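You operate a simulated robot arm through the tools that you are given. There is no shell and no other tool. Be economical: measure what you need, move in short steps, check, and stop when the job is done.

You run a simulated robot arm. Do the job below in one go: nothing can be reset, and whatever is moved stays where it is left.

TASK
At 4 bar, click the switch knob round till its lamp lights.
Fine: set the bar with the air knob; stop at the first mark where the lamp is lit; then air knob to zero and vent the test panel.

The check looks at the end state, three seconds after you hand in, the way a careful person would. Anything else that was tipped, shoved, dropped, spilled or broken makes it a failure.

THE ROBOT
A 7-joint arm with a two-finger parallel gripper, fixed in place. Base frame: the origin is at the foot of the arm, x ahead of it, y to its left, z up; the work surface is at about z = 845. Readings come in mm, degrees, newtons and seconds.
With the tool pointing down near the work surface it reaches from about 240 to 680 mm from the base axis. Its first joint turns from -66.0 to 66.0 degrees. Payload 2.4 kg.
The tool frame sits at the grasp point between the pads (the TCP): z along the fingers, y along the line on which they close. The tips reach 30 mm beyond it. Largest opening 94 mm; finger width 28, thickness 10; the body of the gripper, 50 by 96 mm, starts 55 mm behind the TCP.
Orientation is told as [roll, pitch, yaw] about the base's x, y, z axes, in that order, counted from this pose: with the fingers straight down and closing along the base's y, the tool's x points along the base's -x, its y along +y and its z along -z.

THE INTERFACE
- The arm moves only by the tool move_arm. Its argument "series" is a list that holds one entry, the list of rows, each a list of 7 numbers: the closure, from 0 (fully open) to 1 (shut), then the shift along the tool's x, y, z in mm, then the turn, a rotation vector about the tool's x, y, z in degrees. In form: [[[fingers, tx, ty, tz, ax, ay, az], ...]]. A call has 1 to 10 rows; each row is the pose to reach, as a shift and turn from the pose commanded when the call began, along the tool's axes at that moment. Each row takes 0.2 s and may step no farther than 50 mm and 8.6 degrees from the row before; otherwise, or with a gripper value out of range, the whole call is refused. A pose out of reach is approached as far as the arm can. The call stops where the force on the tool passes 40 N (or 10 N more than at its start, if that is more) or the arm is blocked; 0.2 s more then pass. Each finger travels about 153 mm/s and halts on what it meets, pressing with about 21 N; the grip force reading is that of the motor and also rises with nothing between the fingers. The clock runs only during rows and for 0.2 s after the last one: add rows that repeat a pose to give the fingers time. It gives the time, the measured TCP pose, the force on the tool (base axes), the opening and the grip force at its end, in the units of the frame above (readings bear some noise).
- Cameras (640 x 400 px; columns grow to the right, rows downward): "scene" is fixed at [46.9, 492.8, 1430.4]; the picture's right is [-0.57, -0.82, 0.00], its down [-0.55, 0.39, -0.73] and it looks along [0.60, -0.42, -0.68] (base axes); focal length 314 px, centre (320, 200). "wrist" rides on the gripper at [-37, 0, -58] in the tool frame; the picture's right is [0.00, -1.00, 0.00], its down [0.97, 0.00, -0.24] and it looks along [0.24, 0.00, 0.97] (tool axes); focal length 218 px, centre (320, 200). There is no depth. A picture from a camera that has moved, and an enlarged one, comes with that camera's place and axes in the base frame and with its lens.
- get_image(camera): a new picture of that camera. The clock stands still meanwhile.
- inspect(camera, box): a new picture of the part [left, top, right, bottom] of that camera's present view, enlarged. The clock stands still meanwhile.
- job_done(): hands the job in; it is judged then, once.

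Work in short steps. Places have to be worked out from the pictures, the camera data and where the tool is seen: move nearer, look again, correct. Check each grasp and each placing, and mend what went wrong. You have 120 turns and 76 pictures in all, those below and enlarged ones among them. Open the gripper and draw the arm clear of the work before you hand the job in, unless the task says otherwise; then end with one line.

The tools are called as name(argument=value, ...) on one line, values as JSON. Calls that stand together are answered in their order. move_arm: Moves the arm, as the interface text tells. Its arguments: {"type":"object","properties":{"series":{"type":"array"}},"required":["series"]} The other tools are called the same way: get_image (camera) takes a picture; inspect (camera, box) takes an enlarged picture of a part of a camera's view; job_done () hands the job in.

At the start:

```text
t: 0.0
ee_pos: [301.9, 135.1, 1194.3]
tcp_rot: [0.0, -0.1, 0.0]
wrist_force: [0.9, 0.3, -0.1]
finger_gap: 93.9
gripper_force: 0.1
```

scene: 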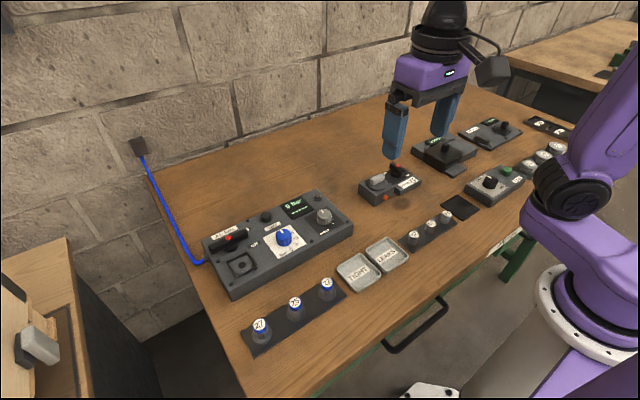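
wrist: 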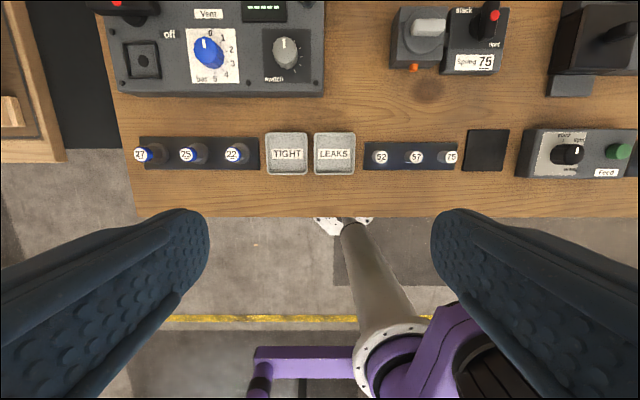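

The air panel is at the left, with a blue air knob, a grey switch knob, a vent lever and a gauge. I'll enlarge both views of it.

inspect(camera="scene", box=[195, 180, 365, 300])

inspect(camera="wrist", box=[100, 0, 340, 110])

```text
3.33 times, centred on (280, 240) of scene
camera zoom: at [46.9, 492.8, 1430.4], right [-0.57, -0.82, 0.0], down [-0.55, 0.39, -0.73], along [0.6, -0.42, -0.68], focal length 1048 px, centre (453, 67)
```

zoom: 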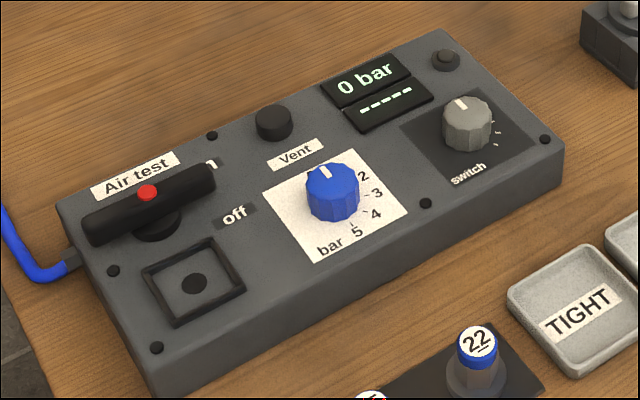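

```text
2.67 times, centred on (220, 55) of wrist
camera zoom: at [339.6, 136.1, 1251.7], right [0.0, -1.0, 0.0], down [-0.97, 0.0, 0.24], along [-0.24, 0.0, -0.97], focal length 582 px, centre (587, 587)
```

zoom: 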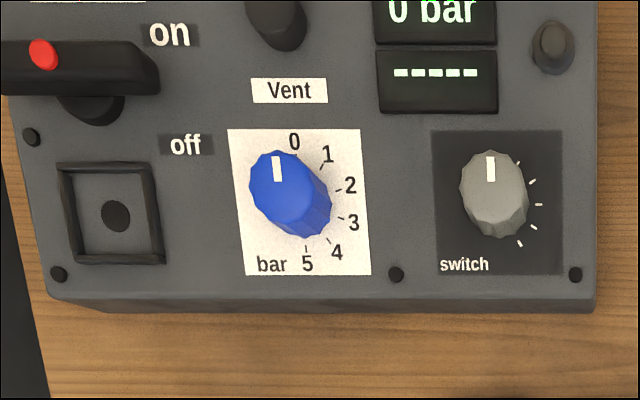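

The panel has a blue air knob near (463, 285), a switch knob near (465, 185) and a vent button near (542, 286). I'll move above the panel for a straight view down.

move_arm(series=[[[0, -35, 17, 15, 0, 0, 0], [0, -70, 34, 30, 0, 0, 0], [0, -105, 50, 45, 0, 0, 0], [0, -140, 67, 60, 0, 0, 0], [0, -175, 84, 75, 0, 0, 0], [0, -205, 100, 90, 0, 0, 0], [0, -205, 100, 90, 0, 0, 0]]])

get_image(camera="wrist")

```text
t: 1.6
ee_pos: [509.1, 236.9, 1102.8]
tcp_rot: [0.0, 0.0, 0.0]
wrist_force: [0.7, 0.1, -1.0]
finger_gap: 94.3
gripper_force: 0.0
```

```text
71 pictures are left
camera wrist: at [546.3, 237.0, 1160.7], right [0.0, -1.0, 0.0], down [-0.97, 0.0, 0.24], along [-0.24, 0.0, -0.97], focal length 218 px, centre (320, 200)
```

wrist: 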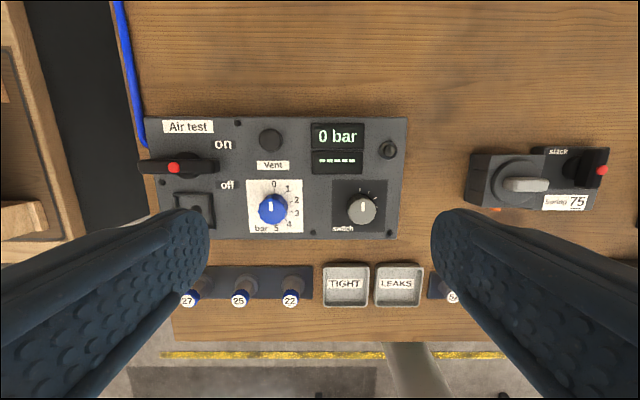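

inspect(camera="wrist", box=[130, 110, 418, 245])

```text
2.22 times, centred on (274, 178) of wrist
camera zoom: at [546.3, 237.0, 1160.7], right [0.0, -1.0, 0.0], down [-0.97, 0.0, 0.24], along [-0.24, 0.0, -0.97], focal length 485 px, centre (422, 250)
```

zoom: 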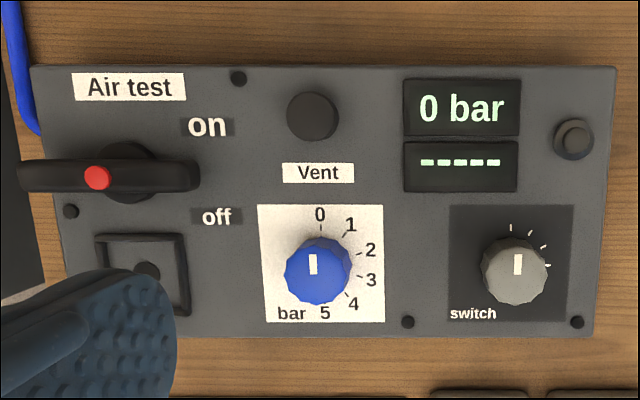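

The gauge reads 0 bar and both pointers are at their first marks. I put the knobs at about (470, 294) and (471, 187), with tops near z 910. I'll go above the blue knob with the fingers half closed.

move_arm(series=[[[0.2, 15, 20, 30, 0, 0, 0], [0.4, 30, 40, 60, 0, 0, 0], [0.4, 39, 57, 100, 0, 0, 0], [0.4, 39, 57, 100, 0, 0, 0]]])

get_image(camera="wrist")

```text
t: 2.6
ee_pos: [466.5, 294.4, 1001.8]
tcp_rot: [0.1, 0.0, 0.0]
wrist_force: [0.5, -0.6, 0.5]
finger_gap: 56.3
gripper_force: 0.1
```

```text
69 pictures are left
camera wrist: at [503.2, 294.7, 1059.0], right [0.0, -1.0, 0.0], down [-0.97, 0.0, 0.24], along [-0.24, 0.0, -0.97], focal length 218 px, centre (320, 200)
```

wrist: 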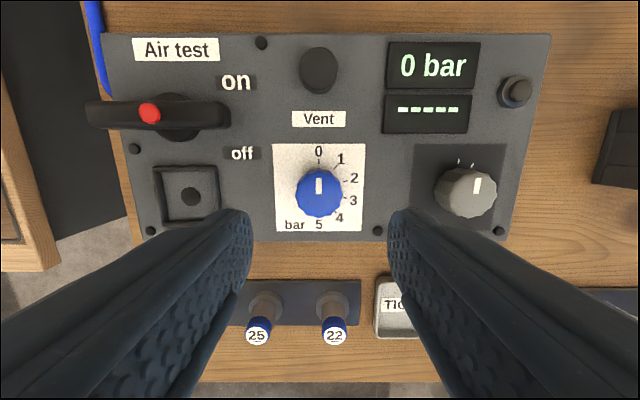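

The blue knob's centre is at about (472, 294.7). The panel surface is near z 886, so I'll lower the tips to about z 890 around the knob.

move_arm(series=[[[0.4, -5.5, 0.2, 0, 0, 0, 0], [0.4, -5.5, 0.2, 40, 0, 0, 0], [0.4, -5.5, 0.2, 65, 0, 0, 0], [0.4, -5.5, 0.2, 80, 0, 0, 0], [0.4, -5.5, 0.2, 80, 0, 0, 0]]])

get_image(camera="wrist")

inspect(camera="scene", box=[195, 150, 365, 300])

```text
t: 3.8
ee_pos: [472.4, 293.0, 924.9]
tcp_rot: [0.1, 0.1, 0.1]
wrist_force: [0.1, -0.2, 0.4]
finger_gap: 56.3
gripper_force: 0.0
```

```text
68 pictures are left
camera wrist: at [510.9, 293.8, 981.6], right [0.0, -1.0, 0.0], down [-0.97, 0.0, 0.24], along [-0.24, 0.0, -0.97], focal length 218 px, centre (320, 200)
```

wrist: 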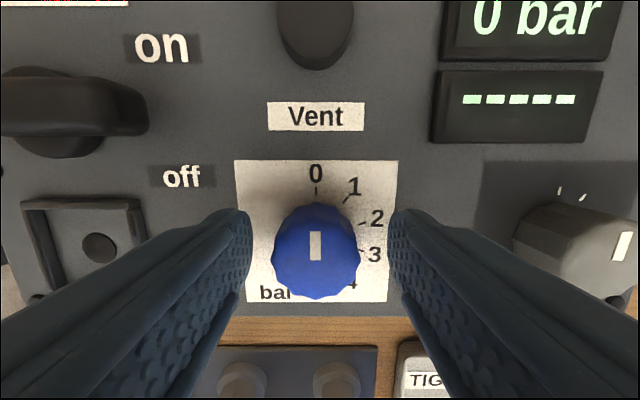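

```text
2.67 times, centred on (280, 225) of scene
camera zoom: at [46.9, 492.8, 1430.4], right [-0.57, -0.82, 0.0], down [-0.55, 0.39, -0.73], along [0.6, -0.42, -0.68], focal length 838 px, centre (427, 133)
```

zoom: 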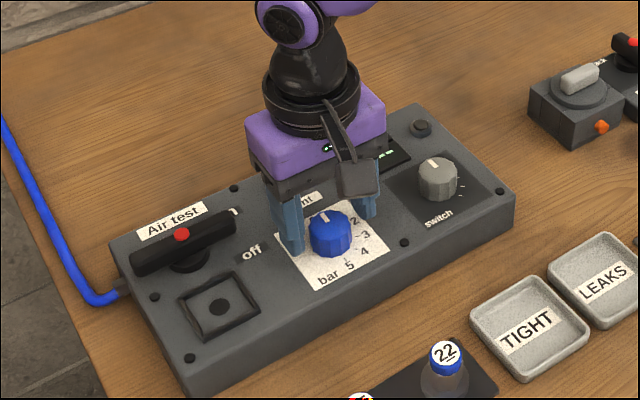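

The fingers straddle the knob well. I'll trim about 2 mm, lower 4 mm and close on it.

move_arm(series=[[[0.4, -2, 1.5, 4, 0, 0, 0], [0.4, -2, 1.5, 4, 0, 0, 0], [0.7, -2, 1.5, 4, 0, 0, 0], [1, -2, 1.5, 4, 0, 0, 0], [1, -2, 1.5, 4, 0, 0, 0]]])

```text
t: 5.0
ee_pos: [474.9, 295.1, 921.3]
tcp_rot: [0.0, 0.0, 0.1]
wrist_force: [0.5, 2.9, -4.3]
finger_gap: 33.7
gripper_force: 44.8
```

The grip holds at a 33.7 mm gap. I'll turn clockwise about 72° and read the gauge.

move_arm(series=[[[1, 0, 0, 0, 0, 0, 8], [1, 0, 0, 0, 0, 0, 16], [1, 0, 0, 0, 0, 0, 24], [1, 0, 0, 0, 0, 0, 32], [1, 0, 0, 0, 0, 0, 40], [1, 0, 0, 0, 0, 0, 48], [1, 0, 0, 0, 0, 0, 56], [1, 0, 0, 0, 0, 0, 64], [1, 0, 0, 0, 0, 0, 72], [1, 0, 0, 0, 0, 0, 72]]])

get_image(camera="wrist")

inspect(camera="scene", box=[195, 150, 365, 300])

```text
t: 6.1
ee_pos: [474.1, 292.4, 920.8]
tcp_rot: [-0.7, 0.2, -33.6]
wrist_force: [-6.7, -5.3, 9.6]
finger_gap: 33.7
gripper_force: 45.2
stopped in row 5: the force on the tool passed its limit (the readings are from after the stop); the commanded pose is now the measured one
```

```text
66 pictures are left
camera wrist: at [505.9, 271.9, 977.6], right [-0.55, -0.83, 0.01], down [-0.81, 0.54, 0.24], along [-0.21, 0.13, -0.97], focal length 218 px, centre (320, 200)
```

wrist: 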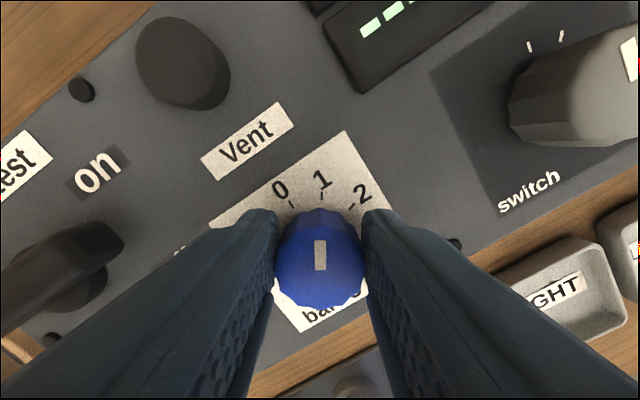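

```text
2.67 times, centred on (280, 225) of scene
camera zoom: at [46.6, 492.6, 1430.5], right [-0.57, -0.82, 0.0], down [-0.55, 0.39, -0.73], along [0.6, -0.42, -0.68], focal length 838 px, centre (427, 133)
```

zoom: 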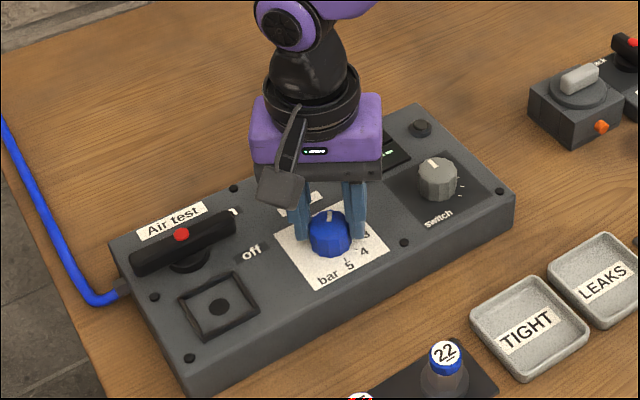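

The knob followed to about mark 1, then the side force tripped. I'll relax the pose slightly and keep turning in smaller steps.

move_arm(series=[[[1, 0, 0, 0, 0, 0, 0], [1, 0, 0, 0, 0, 0, 5], [1, 0, 0, 0, 0, 0, 10], [1, 0, 0, 0, 0, 0, 15], [1, 0, 0, 0, 0, 0, 20], [1, 0, 0, 0, 0, 0, 20]]])

get_image(camera="wrist")

```text
t: 7.3
ee_pos: [472.2, 289.4, 920.2]
tcp_rot: [-1.2, 0.1, -52.7]
wrist_force: [-7.3, -4.6, 9.9]
finger_gap: 33.9
gripper_force: 45.2
stopped in row 6: the force on the tool passed its limit (the readings are from after the stop); the commanded pose is now the measured one
```

```text
64 pictures are left
camera wrist: at [496.6, 261.6, 977.4], right [-0.8, -0.6, 0.02], down [-0.58, 0.78, 0.24], along [-0.16, 0.18, -0.97], focal length 218 px, centre (320, 200)
```

wrist: 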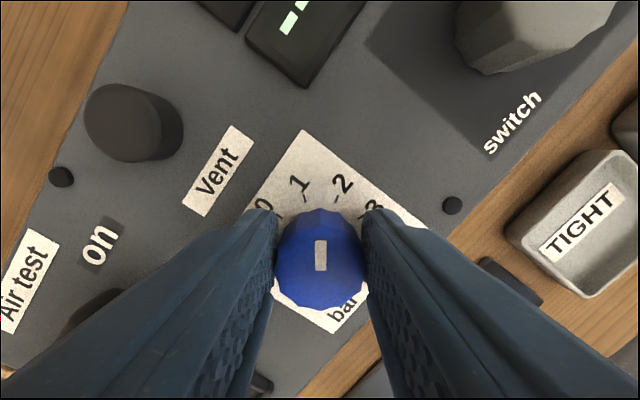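

The TCP is orbiting as it turns, which puts the knob's axis about 7 mm along tool +x, near (468, 295). I'll open, re-centre and grip again.

move_arm(series=[[[0.45, 0, 0, 0, 0, 0, 0], [0.45, 0, 0, 0, 0, 0, 0], [0.45, 6.8, 0, 0, 0, 0, 0], [0.45, 6.8, 0, 0, 0, 0, 0], [0.45, 6.8, 0, 0, 0, 0, 0]]])

get_image(camera="wrist")

```text
t: 8.5
ee_pos: [468.4, 296.5, 919.7]
tcp_rot: [-1.1, -0.1, -52.8]
wrist_force: [1.2, 0.2, 0.2]
finger_gap: 51.5
gripper_force: 0.1
```

```text
63 pictures are left
camera wrist: at [492.7, 267.3, 977.4], right [-0.8, -0.6, 0.02], down [-0.58, 0.78, 0.24], along [-0.16, 0.18, -0.97], focal length 218 px, centre (320, 200)
```

wrist: 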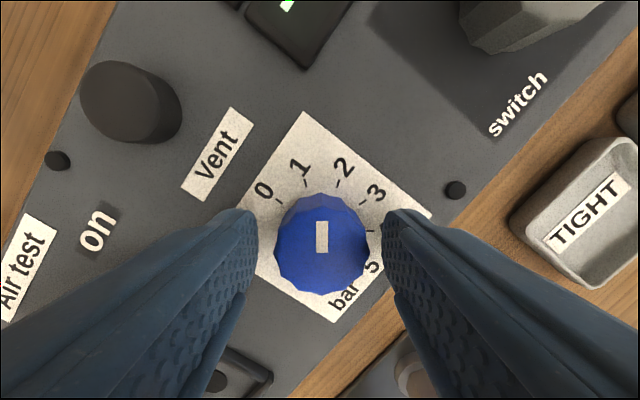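

The dial ticks fit a circle centred within 1 mm of the TCP, so it's well centred now. I'll grip and turn further.

move_arm(series=[[[0.7, 0, -0.5, 0, 0, 0, 0], [1, 0, -0.5, 0, 0, 0, 0], [1, 0, -0.5, 0, 0, 0, 0], [1, 0, -0.5, 0, 0, 0, 7], [1, 0, -0.5, 0, 0, 0, 14], [1, 0, -0.5, 0, 0, 0, 21], [1, 0, -0.5, 0, 0, 0, 28], [1, 0, -0.5, 0, 0, 0, 35], [1, 0, -0.5, 0, 0, 0, 40], [1, 0, -0.5, 0, 0, 0, 40]]])

get_image(camera="wrist")

inspect(camera="scene", box=[195, 150, 365, 300])

```text
t: 10.7
ee_pos: [468.0, 295.6, 919.4]
tcp_rot: [-0.7, -0.7, -92.9]
wrist_force: [0.3, -3.6, 5.5]
finger_gap: 33.7
gripper_force: 45.3
```

```text
62 pictures are left
camera wrist: at [468.0, 259.5, 977.7], right [-1.0, 0.05, 0.01], down [0.05, 0.97, 0.23], along [0.0, 0.23, -0.97], focal length 218 px, centre (320, 200)
```

wrist: 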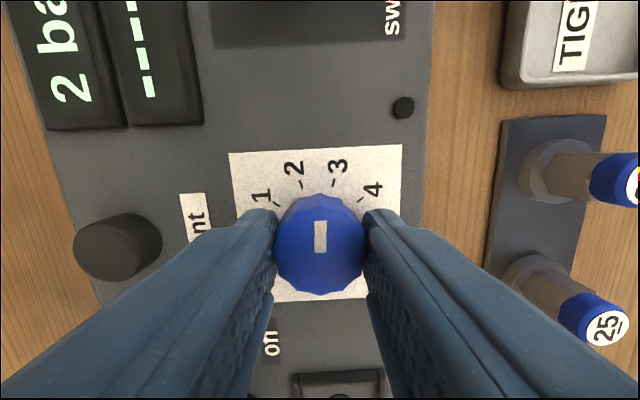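

```text
2.67 times, centred on (280, 225) of scene
camera zoom: at [46.8, 492.7, 1430.5], right [-0.57, -0.82, 0.0], down [-0.55, 0.39, -0.73], along [0.6, -0.42, -0.68], focal length 838 px, centre (427, 133)
```

zoom: 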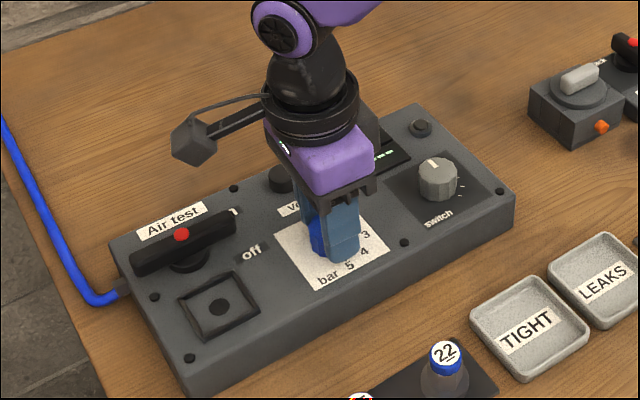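

The gauge shows 2 bar and the pointer is between 2 and 3. I'll continue about 51° more to mark 4.

move_arm(series=[[[1, 0, 0, 0, 0, 0, 7], [1, 0, 0, 0, 0, 0, 14], [1, 0, 0, 0, 0, 0, 21], [1, 0, 0, 0, 0, 0, 28], [1, 0, 0, 0, 0, 0, 35], [1, 0, 0, 0, 0, 0, 42], [1, 0, 0, 0, 0, 0, 49], [1, 0, 0, 0, 0, 0, 51.5], [1, 0, 0, 0, 0, 0, 51.5]]])

get_image(camera="wrist")

```text
t: 12.7
ee_pos: [468.4, 295.3, 919.8]
tcp_rot: [-0.1, -1.2, -144.4]
wrist_force: [-6.4, -7.9, 19.0]
finger_gap: 33.5
gripper_force: 45.0
```

```text
60 pictures are left
camera wrist: at [440.2, 275.0, 977.7], right [-0.58, 0.81, 0.0], down [0.79, 0.57, 0.22], along [0.18, 0.13, -0.98], focal length 218 px, centre (320, 200)
```

wrist: 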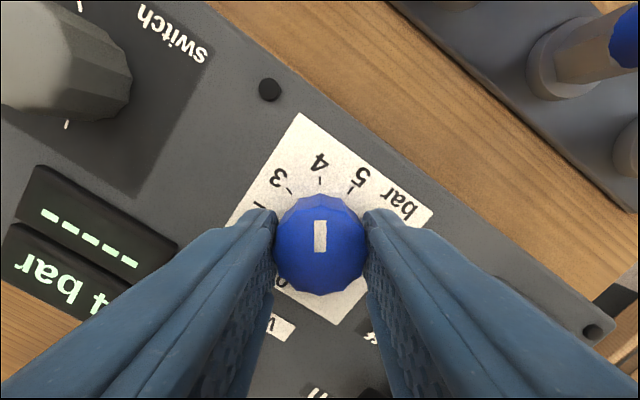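

The gauge reads 4 bar with the pointer on 4. I'll open, rise straight up and check that it stays.

move_arm(series=[[[0.4, 0, 0, 0, 0, 0, 0], [0.4, 0, 0, 0, 0, 0, 0], [0.4, 0, 0, -30, 0, 0, 0], [0.4, 0, 0, -75, 0, 0, 0], [0.4, 0, 0, -75, 0, 0, -8], [0.4, 0, 0, -75, 0, 0, -16], [0.4, 0, 0, -75, 0, 0, -24], [0.4, 0, 0, -75, 0, 0, -32], [0.4, 0, 0, -75, 0, 0, -40], [0.4, 0, 0, -75, 0, 0, -48]]])

move_arm(series=[[[0.4, 0, 0, 0, 0, 0, -8], [0.4, 0, 0, 0, 0, 0, -16], [0.4, 0, 0, 0, 0, 0, -24], [0.4, 0, 0, 0, 0, 0, -32], [0.4, 0, 0, 0, 0, 0, -40], [0.4, 0, 0, 0, 0, 0, -48], [0.4, 0, 0, 0, 0, 0, -56], [0.4, 0, 0, 0, 0, 0, -64], [0.4, 0, 0, 0, 0, 0, -72], [0.4, 0, 0, 0, 0, 0, -80]]])

```text
t: 14.9
ee_pos: [471.1, 295.2, 994.4]
tcp_rot: [-0.9, -0.7, -96.1]
wrist_force: [0.0, 1.1, 0.3]
finger_gap: 56.3
gripper_force: 0.1
```

```text
t: 17.1
ee_pos: [470.0, 295.7, 994.4]
tcp_rot: [-1.0, 0.5, -16.1]
wrist_force: [-0.3, 0.1, 0.0]
finger_gap: 56.4
gripper_force: 0.1
```

The wrist is nearly unwound. I'll finish that and move over the switch knob near (469, 187), then check the gauge and knob.

move_arm(series=[[[0.4, -9, -35, 0, 0, 0, -5], [0.4, -18, -70, 0, 0, 0, -10], [0.4, -28, -105, 0, -0.5, -0.3, -16], [0.4, -28, -105, 0, -1, -0.5, -16], [0.4, -28, -105, 0, -1, -0.5, -16]]])

get_image(camera="wrist")

```text
t: 18.3
ee_pos: [465.3, 188.3, 996.2]
tcp_rot: [0.3, 0.1, -0.3]
wrist_force: [0.2, -0.2, -0.4]
finger_gap: 56.2
gripper_force: 0.1
```

```text
59 pictures are left
camera wrist: at [503.3, 187.0, 1053.8], right [0.0, -1.0, 0.0], down [-0.97, 0.0, 0.24], along [-0.24, 0.01, -0.97], focal length 218 px, centre (320, 200)
```

wrist: 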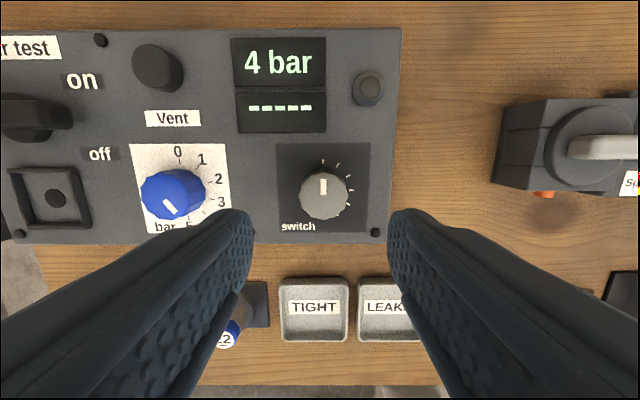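

The gauge holds 4 bar. I'll enlarge the switch knob to read its marks.

inspect(camera="wrist", box=[268, 60, 398, 240])

```text
2.22 times, centred on (333, 150) of wrist
camera zoom: at [503.3, 187.0, 1053.8], right [0.0, -1.0, 0.0], down [-0.97, 0.0, 0.24], along [-0.24, 0.01, -0.97], focal length 485 px, centre (291, 311)
```

zoom: 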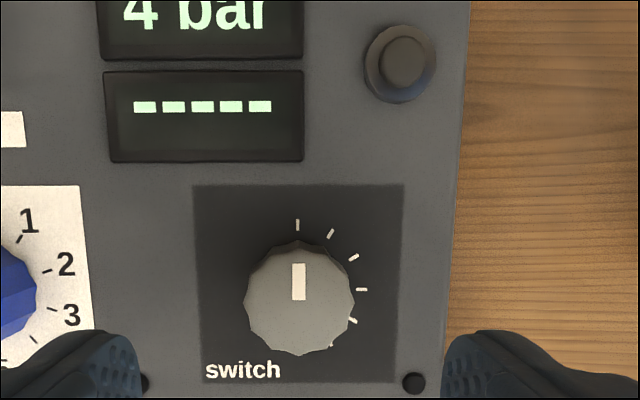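

There are six marks 30° apart, with the knob on the first. Its axis is about (469, 186), so I'll descend around it.

move_arm(series=[[[0.4, -3.2, -2, 0, 0, 0, 0], [0.4, -3.2, -2, 40, 0, 0, 0], [0.4, -3.2, -2, 65, 0, 0, 0], [0.4, -3.2, -2, 76, 0, 0, 0], [0.4, -3.2, -2, 76, 0, 0, 0]]])

get_image(camera="wrist")

```text
t: 19.5
ee_pos: [470.1, 188.0, 918.4]
tcp_rot: [0.3, 0.3, -0.3]
wrist_force: [-0.7, -0.3, -0.1]
finger_gap: 56.2
gripper_force: 0.2
```

```text
57 pictures are left
camera wrist: at [508.1, 187.8, 975.6], right [-0.01, -1.0, 0.0], down [-0.97, 0.0, 0.24], along [-0.24, 0.01, -0.97], focal length 218 px, centre (320, 200)
```

wrist: 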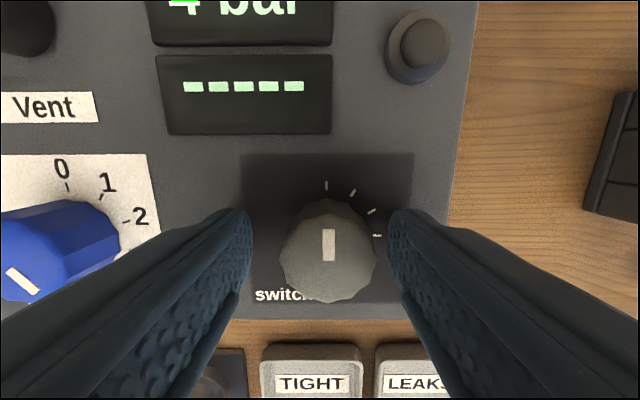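

The knob axis is 2.5 mm toward tool −y and 1 mm toward +x. I'll correct, grip and turn one 30° click.

move_arm(series=[[[0.4, 1.2, -2.5, 0, 0, 0, 0], [0.4, 1.2, -2.5, 0, 0, 0, 0], [0.7, 1.2, -2.5, 0, 0, 0, 0], [1, 1.2, -2.5, 0, 0, 0, 0], [1, 1.2, -2.5, 0, 0, 0, 0], [1, 1.2, -2.5, 0, 0, 0, 7.5], [1, 1.2, -2.5, 0, 0, 0, 15], [1, 1.2, -2.5, 0, 0, 0, 22.5], [1, 1.2, -2.5, 0, 0, 0, 30], [1, 1.2, -2.5, 0, 0, 0, 30]]])

get_image(camera="wrist")

inspect(camera="scene", box=[270, 170, 370, 270])

```text
t: 21.7
ee_pos: [468.6, 184.4, 918.2]
tcp_rot: [0.1, 0.3, -30.6]
wrist_force: [10.7, 12.1, -28.8]
finger_gap: 33.7
gripper_force: 45.3
```

```text
56 pictures are left
camera wrist: at [501.8, 166.0, 976.1], right [-0.51, -0.86, 0.0], down [-0.84, 0.49, 0.25], along [-0.21, 0.13, -0.97], focal length 218 px, centre (320, 200)
```

wrist: 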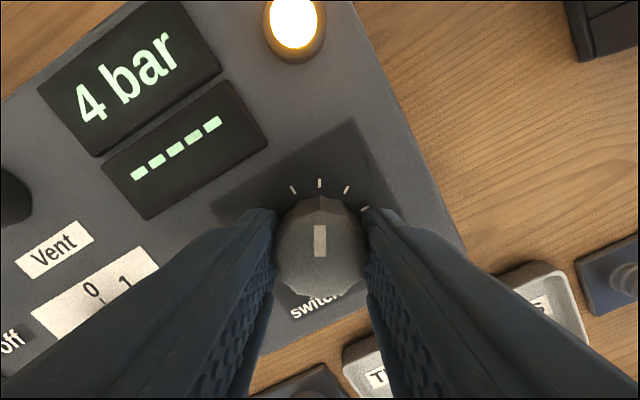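

```text
4.00 times, centred on (320, 220) of scene
camera zoom: at [47.6, 493.3, 1430.2], right [-0.57, -0.82, 0.0], down [-0.56, 0.39, -0.73], along [0.6, -0.42, -0.68], focal length 1258 px, centre (320, 120)
```

zoom: 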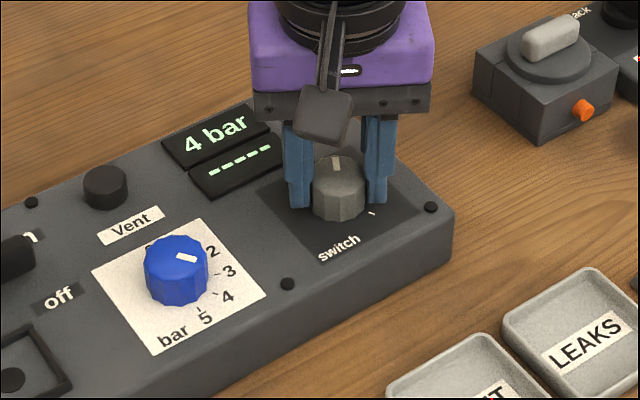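

The lamp lit at the first click, with the pointer on the second mark at 30°. I'll release, rise and check that it sits on the mark.

move_arm(series=[[[0.4, 0, 0, 0, 0, 0, 0], [0.4, 0, 0, 0, 0, 0, 0], [0.4, 0, 0, -35, 0, 0, 0], [0.4, 0, 0, -76, 0, 0, 0], [0.4, 0, 0, -76, 0, 0, -8], [0.4, 0, 0, -76, 0, 0, -16], [0.4, 0, 0, -76, 0, 0, -24], [0.4, 0, 0, -76, 0, 0, -30], [0.4, 0, 0, -76, 0, 0, -30]]])

inspect(camera="wrist", box=[128, 20, 418, 240])

```text
t: 23.7
ee_pos: [469.7, 182.9, 995.5]
tcp_rot: [0.3, 0.2, -0.2]
wrist_force: [-0.7, 0.0, 0.1]
finger_gap: 56.7
gripper_force: 0.0
```

```text
1.82 times, centred on (273, 130) of wrist
camera zoom: at [507.0, 183.8, 1053.6], right [0.0, -1.0, 0.0], down [-0.97, 0.0, 0.24], along [-0.24, 0.01, -0.97], focal length 397 px, centre (406, 327)
```

zoom: 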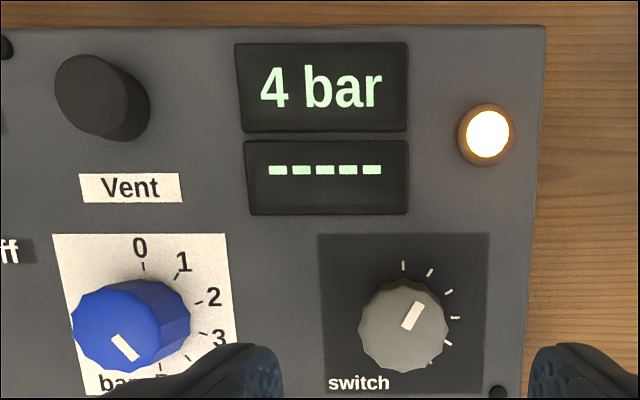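

The lamp stays lit with the pointer on the second mark. Next I'll return over the air knob, winding the wrist back to about −144°.

move_arm(series=[[[0.4, 0, 12, 0, 0, 0, 8], [0.4, 0, 24, 0, 0, 0, 16], [0.4, 0, 36, 0, 0, 0, 24], [0.4, 0, 48, 0, 0, 0, 32], [0.4, 0, 60, 0, 0, 0, 40], [0.4, 0, 72, 0, 0, 0, 48], [0.4, 0, 84, 0, 0, 0, 56], [0.4, 0, 96, 0, 0, 0, 64], [0.4, 1, 106, 0, 0, 0, 72], [0.4, 1.5, 112, 0, 0, 0, 80]]])

move_arm(series=[[[0.4, 0, 0, 0, 0, 0, 8], [0.4, 0, 0, 0, 0, 0, 16], [0.4, 0, 0, 0, 0, 0, 24], [0.4, 0, 0, 0, 0, 0, 32], [0.4, 0, 0, 0, 0, 0, 40], [0.4, 0, 0, 0, 0, 0, 48], [0.4, 0, 0, 0, 0, 0, 56], [0.4, 0, 0, 0, 0, 0, 62], [0.4, 0, 0, 0, 0, 0, 62]]])

get_image(camera="wrist")

```text
t: 25.9
ee_pos: [467.6, 297.1, 996.0]
tcp_rot: [-0.1, 0.2, -80.4]
wrist_force: [-0.4, -0.4, -0.4]
finger_gap: 56.2
gripper_force: 0.1
```

```text
t: 27.9
ee_pos: [467.7, 295.8, 996.7]
tcp_rot: [-0.3, 0.1, -142.4]
wrist_force: [-0.1, 0.3, 0.9]
finger_gap: 56.5
gripper_force: 0.1
```

```text
53 pictures are left
camera wrist: at [439.3, 273.2, 1053.8], right [-0.61, 0.79, 0.01], down [0.77, 0.59, 0.24], along [0.19, 0.15, -0.97], focal length 218 px, centre (320, 200)
```

wrist: 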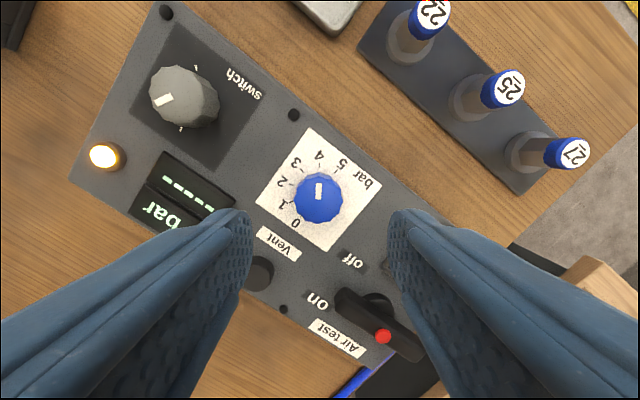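

It's centred over the knob. I'll descend and take one check before gripping.

move_arm(series=[[[0.4, 0, 0, 40, 0, 0, 0], [0.4, 0, 0, 65, 0, 0, 0], [0.4, 0, 0, 76, 0, 0, 0], [0.4, 0, 0, 76, 0, 0, 0]]])

get_image(camera="wrist")

```text
t: 28.9
ee_pos: [469.2, 295.7, 920.2]
tcp_rot: [-0.3, 0.1, -142.3]
wrist_force: [0.2, 0.1, -0.3]
finger_gap: 56.6
gripper_force: 0.1
```

```text
52 pictures are left
camera wrist: at [440.3, 272.8, 977.8], right [-0.61, 0.79, 0.01], down [0.77, 0.59, 0.24], along [0.19, 0.15, -0.97], focal length 218 px, centre (320, 200)
```

wrist: 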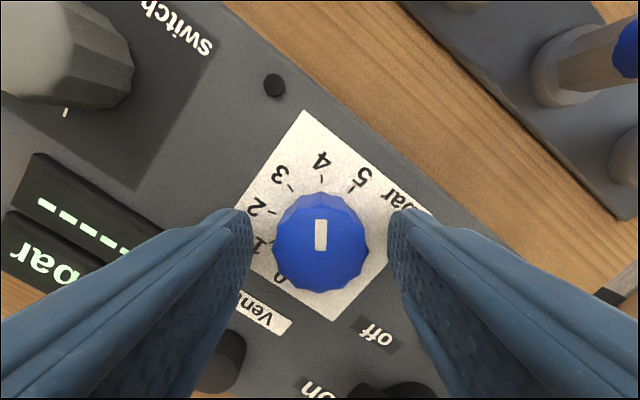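

It's well centred, with the pointer aligned to the tool. I'll grip and turn counter-clockwise.

move_arm(series=[[[0.7, 0, 0, 0, 0, 0, 0], [1, 0, 0, 0, 0, 0, 0], [1, 0, 0, 0, 0, 0, 0], [1, 0, 0, 0, 0, 0, -7.5], [1, 0, 0, 0, 0, 0, -15], [1, 0, 0, 0, 0, 0, -22.5], [1, 0, 0, 0, 0, 0, -30], [1, 0, 0, 0, 0, 0, -37.5], [1, 0, 0, 0, 0, 0, -45], [1, 0, 0, 0, 0, 0, -45]]])

move_arm(series=[[[1, 0, 0, 0, 0, 0, -7.5], [1, 0, 0, 0, 0, 0, -15], [1, 0, 0, 0, 0, 0, -22.5], [1, 0, 0, 0, 0, 0, -30], [1, 0, 0, 0, 0, 0, -37.5], [1, 0, 0, 0, 0, 0, -45], [1, 0, 0, 0, 0, 0, -52.5], [1, 0, 0, 0, 0, 0, -60], [1, 0, 0, 0, 0, 0, -60]]])

get_image(camera="wrist")

```text
t: 31.1
ee_pos: [468.2, 295.5, 920.1]
tcp_rot: [-0.2, 0.3, -97.2]
wrist_force: [5.6, 4.8, 1.4]
finger_gap: 33.7
gripper_force: 45.6
```

```text
t: 33.1
ee_pos: [468.7, 296.2, 920.8]
tcp_rot: [0.1, 0.3, -37.2]
wrist_force: [2.1, 9.5, 3.7]
finger_gap: 33.5
gripper_force: 44.3
```

```text
51 pictures are left
camera wrist: at [498.2, 273.0, 977.5], right [-0.6, -0.8, 0.0], down [-0.77, 0.59, 0.25], along [-0.19, 0.15, -0.97], focal length 218 px, centre (320, 200)
```

wrist: 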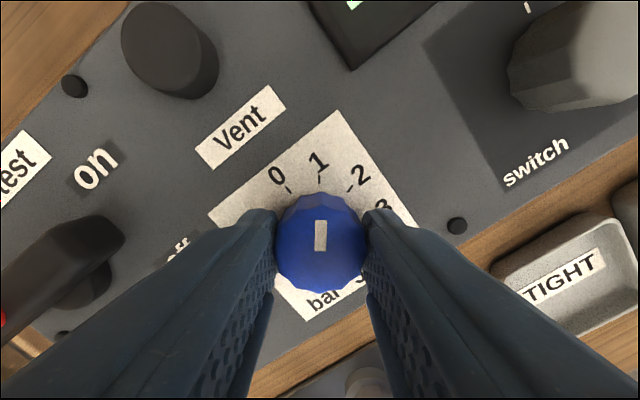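

The pointer is now at 1. I'll turn about 38° more, to 0.

move_arm(series=[[[1, 0, 0, 0, 0, 0, -7.5], [1, 0, 0, 0, 0, 0, -15], [1, 0, 0, 0, 0, 0, -22.5], [1, 0, 0, 0, 0, 0, -30], [1, 0, 0, 0, 0, 0, -35], [1, 0, 0, 0, 0, 0, -37.5], [1, 0, 0, 0, 0, 0, -37.5]]])

get_image(camera="wrist")

```text
t: 34.7
ee_pos: [467.6, 293.8, 920.8]
tcp_rot: [0.2, 0.2, 0.2]
wrist_force: [3.1, 3.4, 0.5]
finger_gap: 33.9
gripper_force: 45.1
```

```text
50 pictures are left
camera wrist: at [505.6, 295.4, 977.5], right [0.01, -1.0, 0.0], down [-0.97, -0.01, 0.24], along [-0.24, 0.0, -0.97], focal length 218 px, centre (320, 200)
```

wrist: 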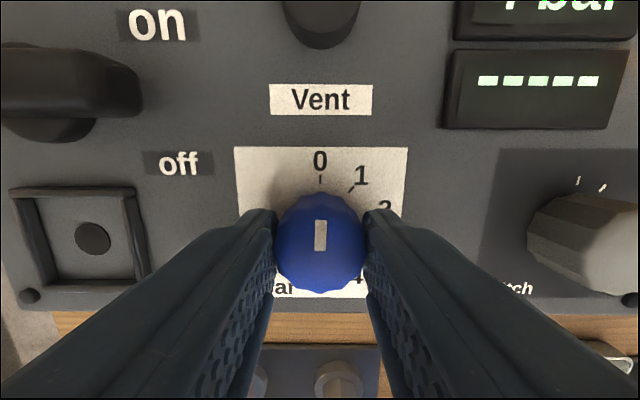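

The pointer is on 0. I'll release, rise and look at the whole panel.

move_arm(series=[[[0.4, 0, 0, 0, 0, 0, 0], [0.4, 0, 0, 0, 0, 0, 0], [0.4, 0, 0, -40, 0, 0, 0], [0.4, 0, 0, -80, 0, 0, 0], [0.8, -20, 0, -90, 0, 0, 0], [1, -35, 0, -90, 0, 0, 0], [1, -35, 0, -90, 0, 0, 0]]])

get_image(camera="wrist")

```text
t: 36.3
ee_pos: [503.8, 294.8, 1010.7]
tcp_rot: [0.3, 0.2, 0.2]
wrist_force: [-0.3, 0.6, -0.9]
finger_gap: 0.0
gripper_force: 21.3
```

```text
49 pictures are left
camera wrist: at [541.7, 295.2, 1067.2], right [0.0, -1.0, 0.0], down [-0.97, 0.0, 0.24], along [-0.24, 0.0, -0.97], focal length 218 px, centre (320, 200)
```

wrist: 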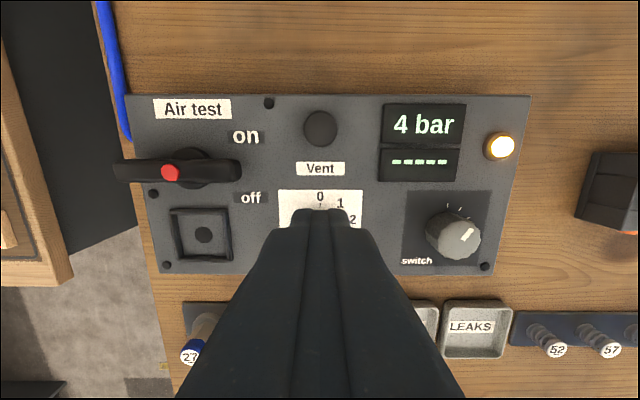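

The air knob is at 0 but the gauge still holds 4 bar, so it needs venting. The vent button is near (553, 294.5), and I'll go over it with the fingers closed.

move_arm(series=[[[1, -25, 0, 0, 0, 0, 0], [1, -49, 0, 0, 0, 0, 0], [1, -49, 0, 40, 0, 0, 0], [1, -49, 0, 65, 0, 0, 0], [1, -49, 0, 65, 0, 0, 0]]])

get_image(camera="wrist")

inspect(camera="scene", box=[195, 150, 365, 300])

```text
t: 37.5
ee_pos: [549.4, 297.7, 944.3]
tcp_rot: [0.3, 0.2, 0.2]
wrist_force: [-0.4, -1.5, -1.0]
finger_gap: 0.2
gripper_force: 20.7
```

```text
48 pictures are left
camera wrist: at [587.6, 297.7, 1001.2], right [0.0, -1.0, 0.0], down [-0.97, 0.0, 0.24], along [-0.24, 0.0, -0.97], focal length 218 px, centre (320, 200)
```

wrist: 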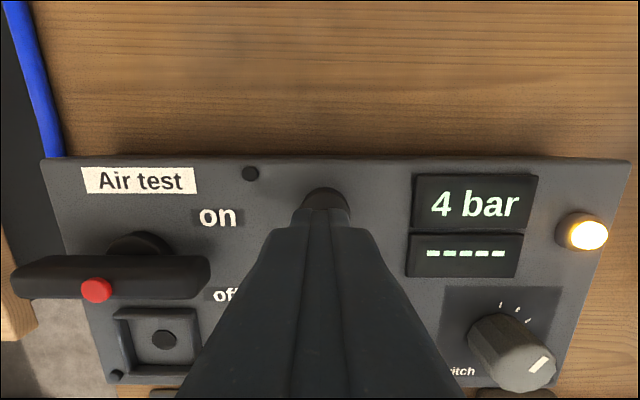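

```text
2.67 times, centred on (280, 225) of scene
camera zoom: at [46.9, 492.8, 1430.4], right [-0.57, -0.82, 0.0], down [-0.55, 0.39, -0.73], along [0.6, -0.42, -0.68], focal length 838 px, centre (427, 133)
```

zoom: 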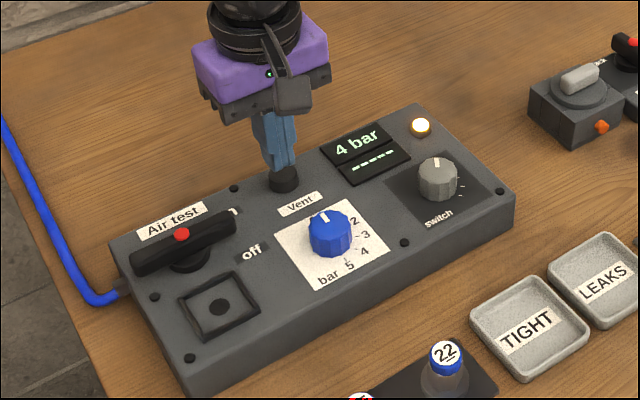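

The tips are just above the button, about 2.5 mm to its +y side. I'll correct and press down gently.

move_arm(series=[[[1, -2, -2.5, 4, 0, 0, 0], [1, -2, -2.5, 8, 0, 0, 0], [1, -2, -2.5, 11, 0, 0, 0], [1, -2, -2.5, 14, 0, 0, 0], [1, -2, -2.5, 17, 0, 0, 0], [1, -2, -2.5, 19, 0, 0, 0], [1, -2, -2.5, 19, 0, 0, 0]]])

inspect(camera="scene", box=[195, 150, 365, 300])

```text
t: 39.1
ee_pos: [552.8, 292.3, 925.9]
tcp_rot: [0.4, 0.3, 0.2]
wrist_force: [-0.3, 0.6, 2.0]
finger_gap: 0.0
gripper_force: 21.2
```

```text
2.67 times, centred on (280, 225) of scene
camera zoom: at [46.8, 492.8, 1430.4], right [-0.57, -0.82, 0.0], down [-0.55, 0.39, -0.73], along [0.6, -0.42, -0.68], focal length 838 px, centre (427, 133)
```

zoom: 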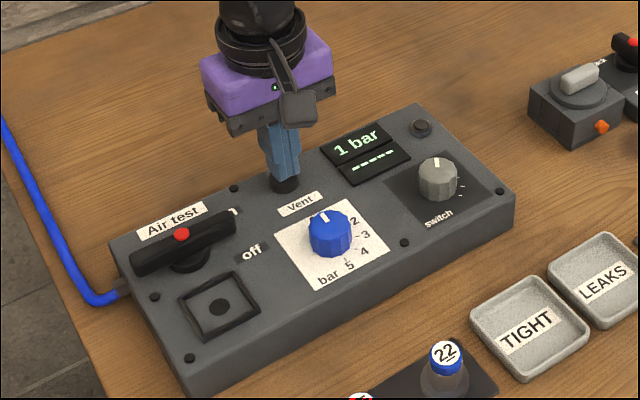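

It's venting: the gauge is down to 1 bar. I'll hold the button a bit longer.

move_arm(series=[[[1, 0, 0, 0.5, 0, 0, 0], [1, 0, 0, 0.5, 0, 0, 0], [1, 0, 0, 0.5, 0, 0, 0], [1, 0, 0, 0.5, 0, 0, 0], [1, 0, 0, 0.5, 0, 0, 0], [1, 0, 0, 0.5, 0, 0, 0], [1, 0, 0, 0.5, 0, 0, 0], [1, 0, 0, 0.5, 0, 0, 0], [1, 0, 0, 0.5, 0, 0, 0], [1, 0, 0, 0.5, 0, 0, 0]]])

inspect(camera="scene", box=[195, 150, 365, 300])

```text
t: 41.3
ee_pos: [553.1, 292.1, 925.8]
tcp_rot: [0.3, 0.2, 0.3]
wrist_force: [1.3, 0.6, 2.8]
finger_gap: 0.0
gripper_force: 21.3
```

```text
2.67 times, centred on (280, 225) of scene
camera zoom: at [46.8, 492.8, 1430.4], right [-0.57, -0.82, 0.0], down [-0.55, 0.39, -0.73], along [0.6, -0.42, -0.68], focal length 838 px, centre (427, 133)
```

zoom: 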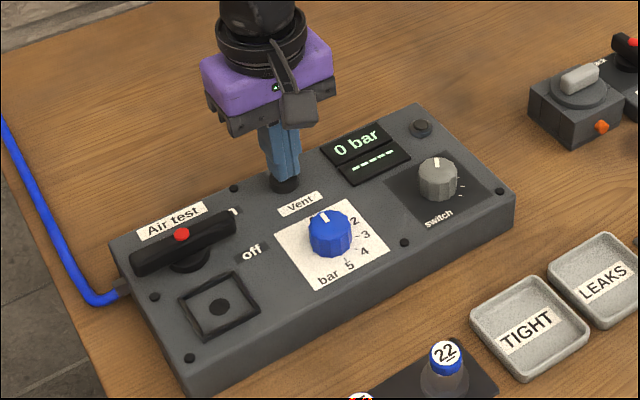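

The gauge reads 0 bar. I'll lift straight up, draw back and open the gripper.

move_arm(series=[[[1, 0, 0, -20, 0, 0, 0], [1, 0, 0, -60, 0, 0, 0], [1, 0, 0, -105, 0, 0, 0], [0.5, 15, 0, -150, 0, 0, 0], [0, 40, 0, -180, 0, 0, 0], [0, 40, 0, -180, 0, 0, 0], [0, 40, 0, -180, 0, 0, 0]]])

inspect(camera="wrist", box=[160, 80, 480, 280])

get_image(camera="scene")

```text
t: 42.9
ee_pos: [513.8, 293.0, 1104.2]
tcp_rot: [0.2, 0.1, 0.2]
wrist_force: [0.5, -0.2, 0.3]
finger_gap: 93.8
gripper_force: 0.1
```

```text
2.00 times, centred on (320, 180) of wrist
camera zoom: at [551.2, 293.4, 1162.0], right [0.0, -1.0, 0.0], down [-0.97, 0.0, 0.24], along [-0.24, 0.0, -0.97], focal length 436 px, centre (320, 240)
```

zoom: 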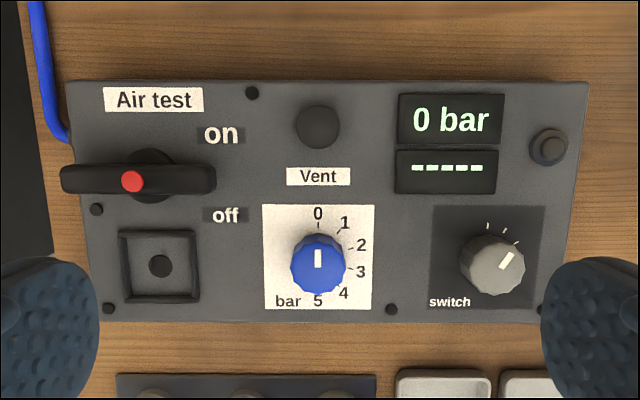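

```text
43 pictures are left
```

scene: 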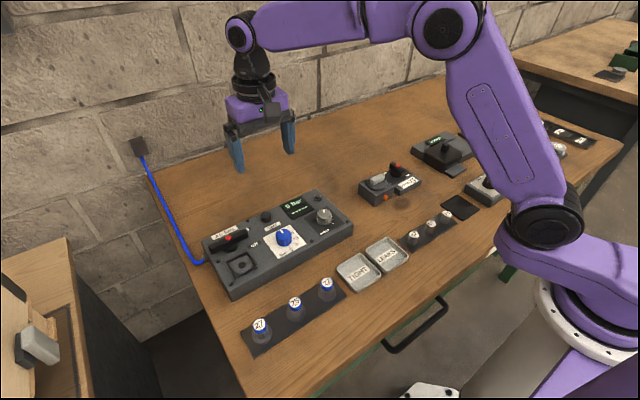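

The gauge reads 0 bar, the air knob is at 0, the switch is on the second mark and nothing else has moved. The arm is clear, so I'll hand in.

job_done()

```text
The job is handed in.
```

At 4 bar the switch lamp lit on the first click, so I left the switch on its second mark, set the air knob back to 0, and vented the panel to 0 bar.
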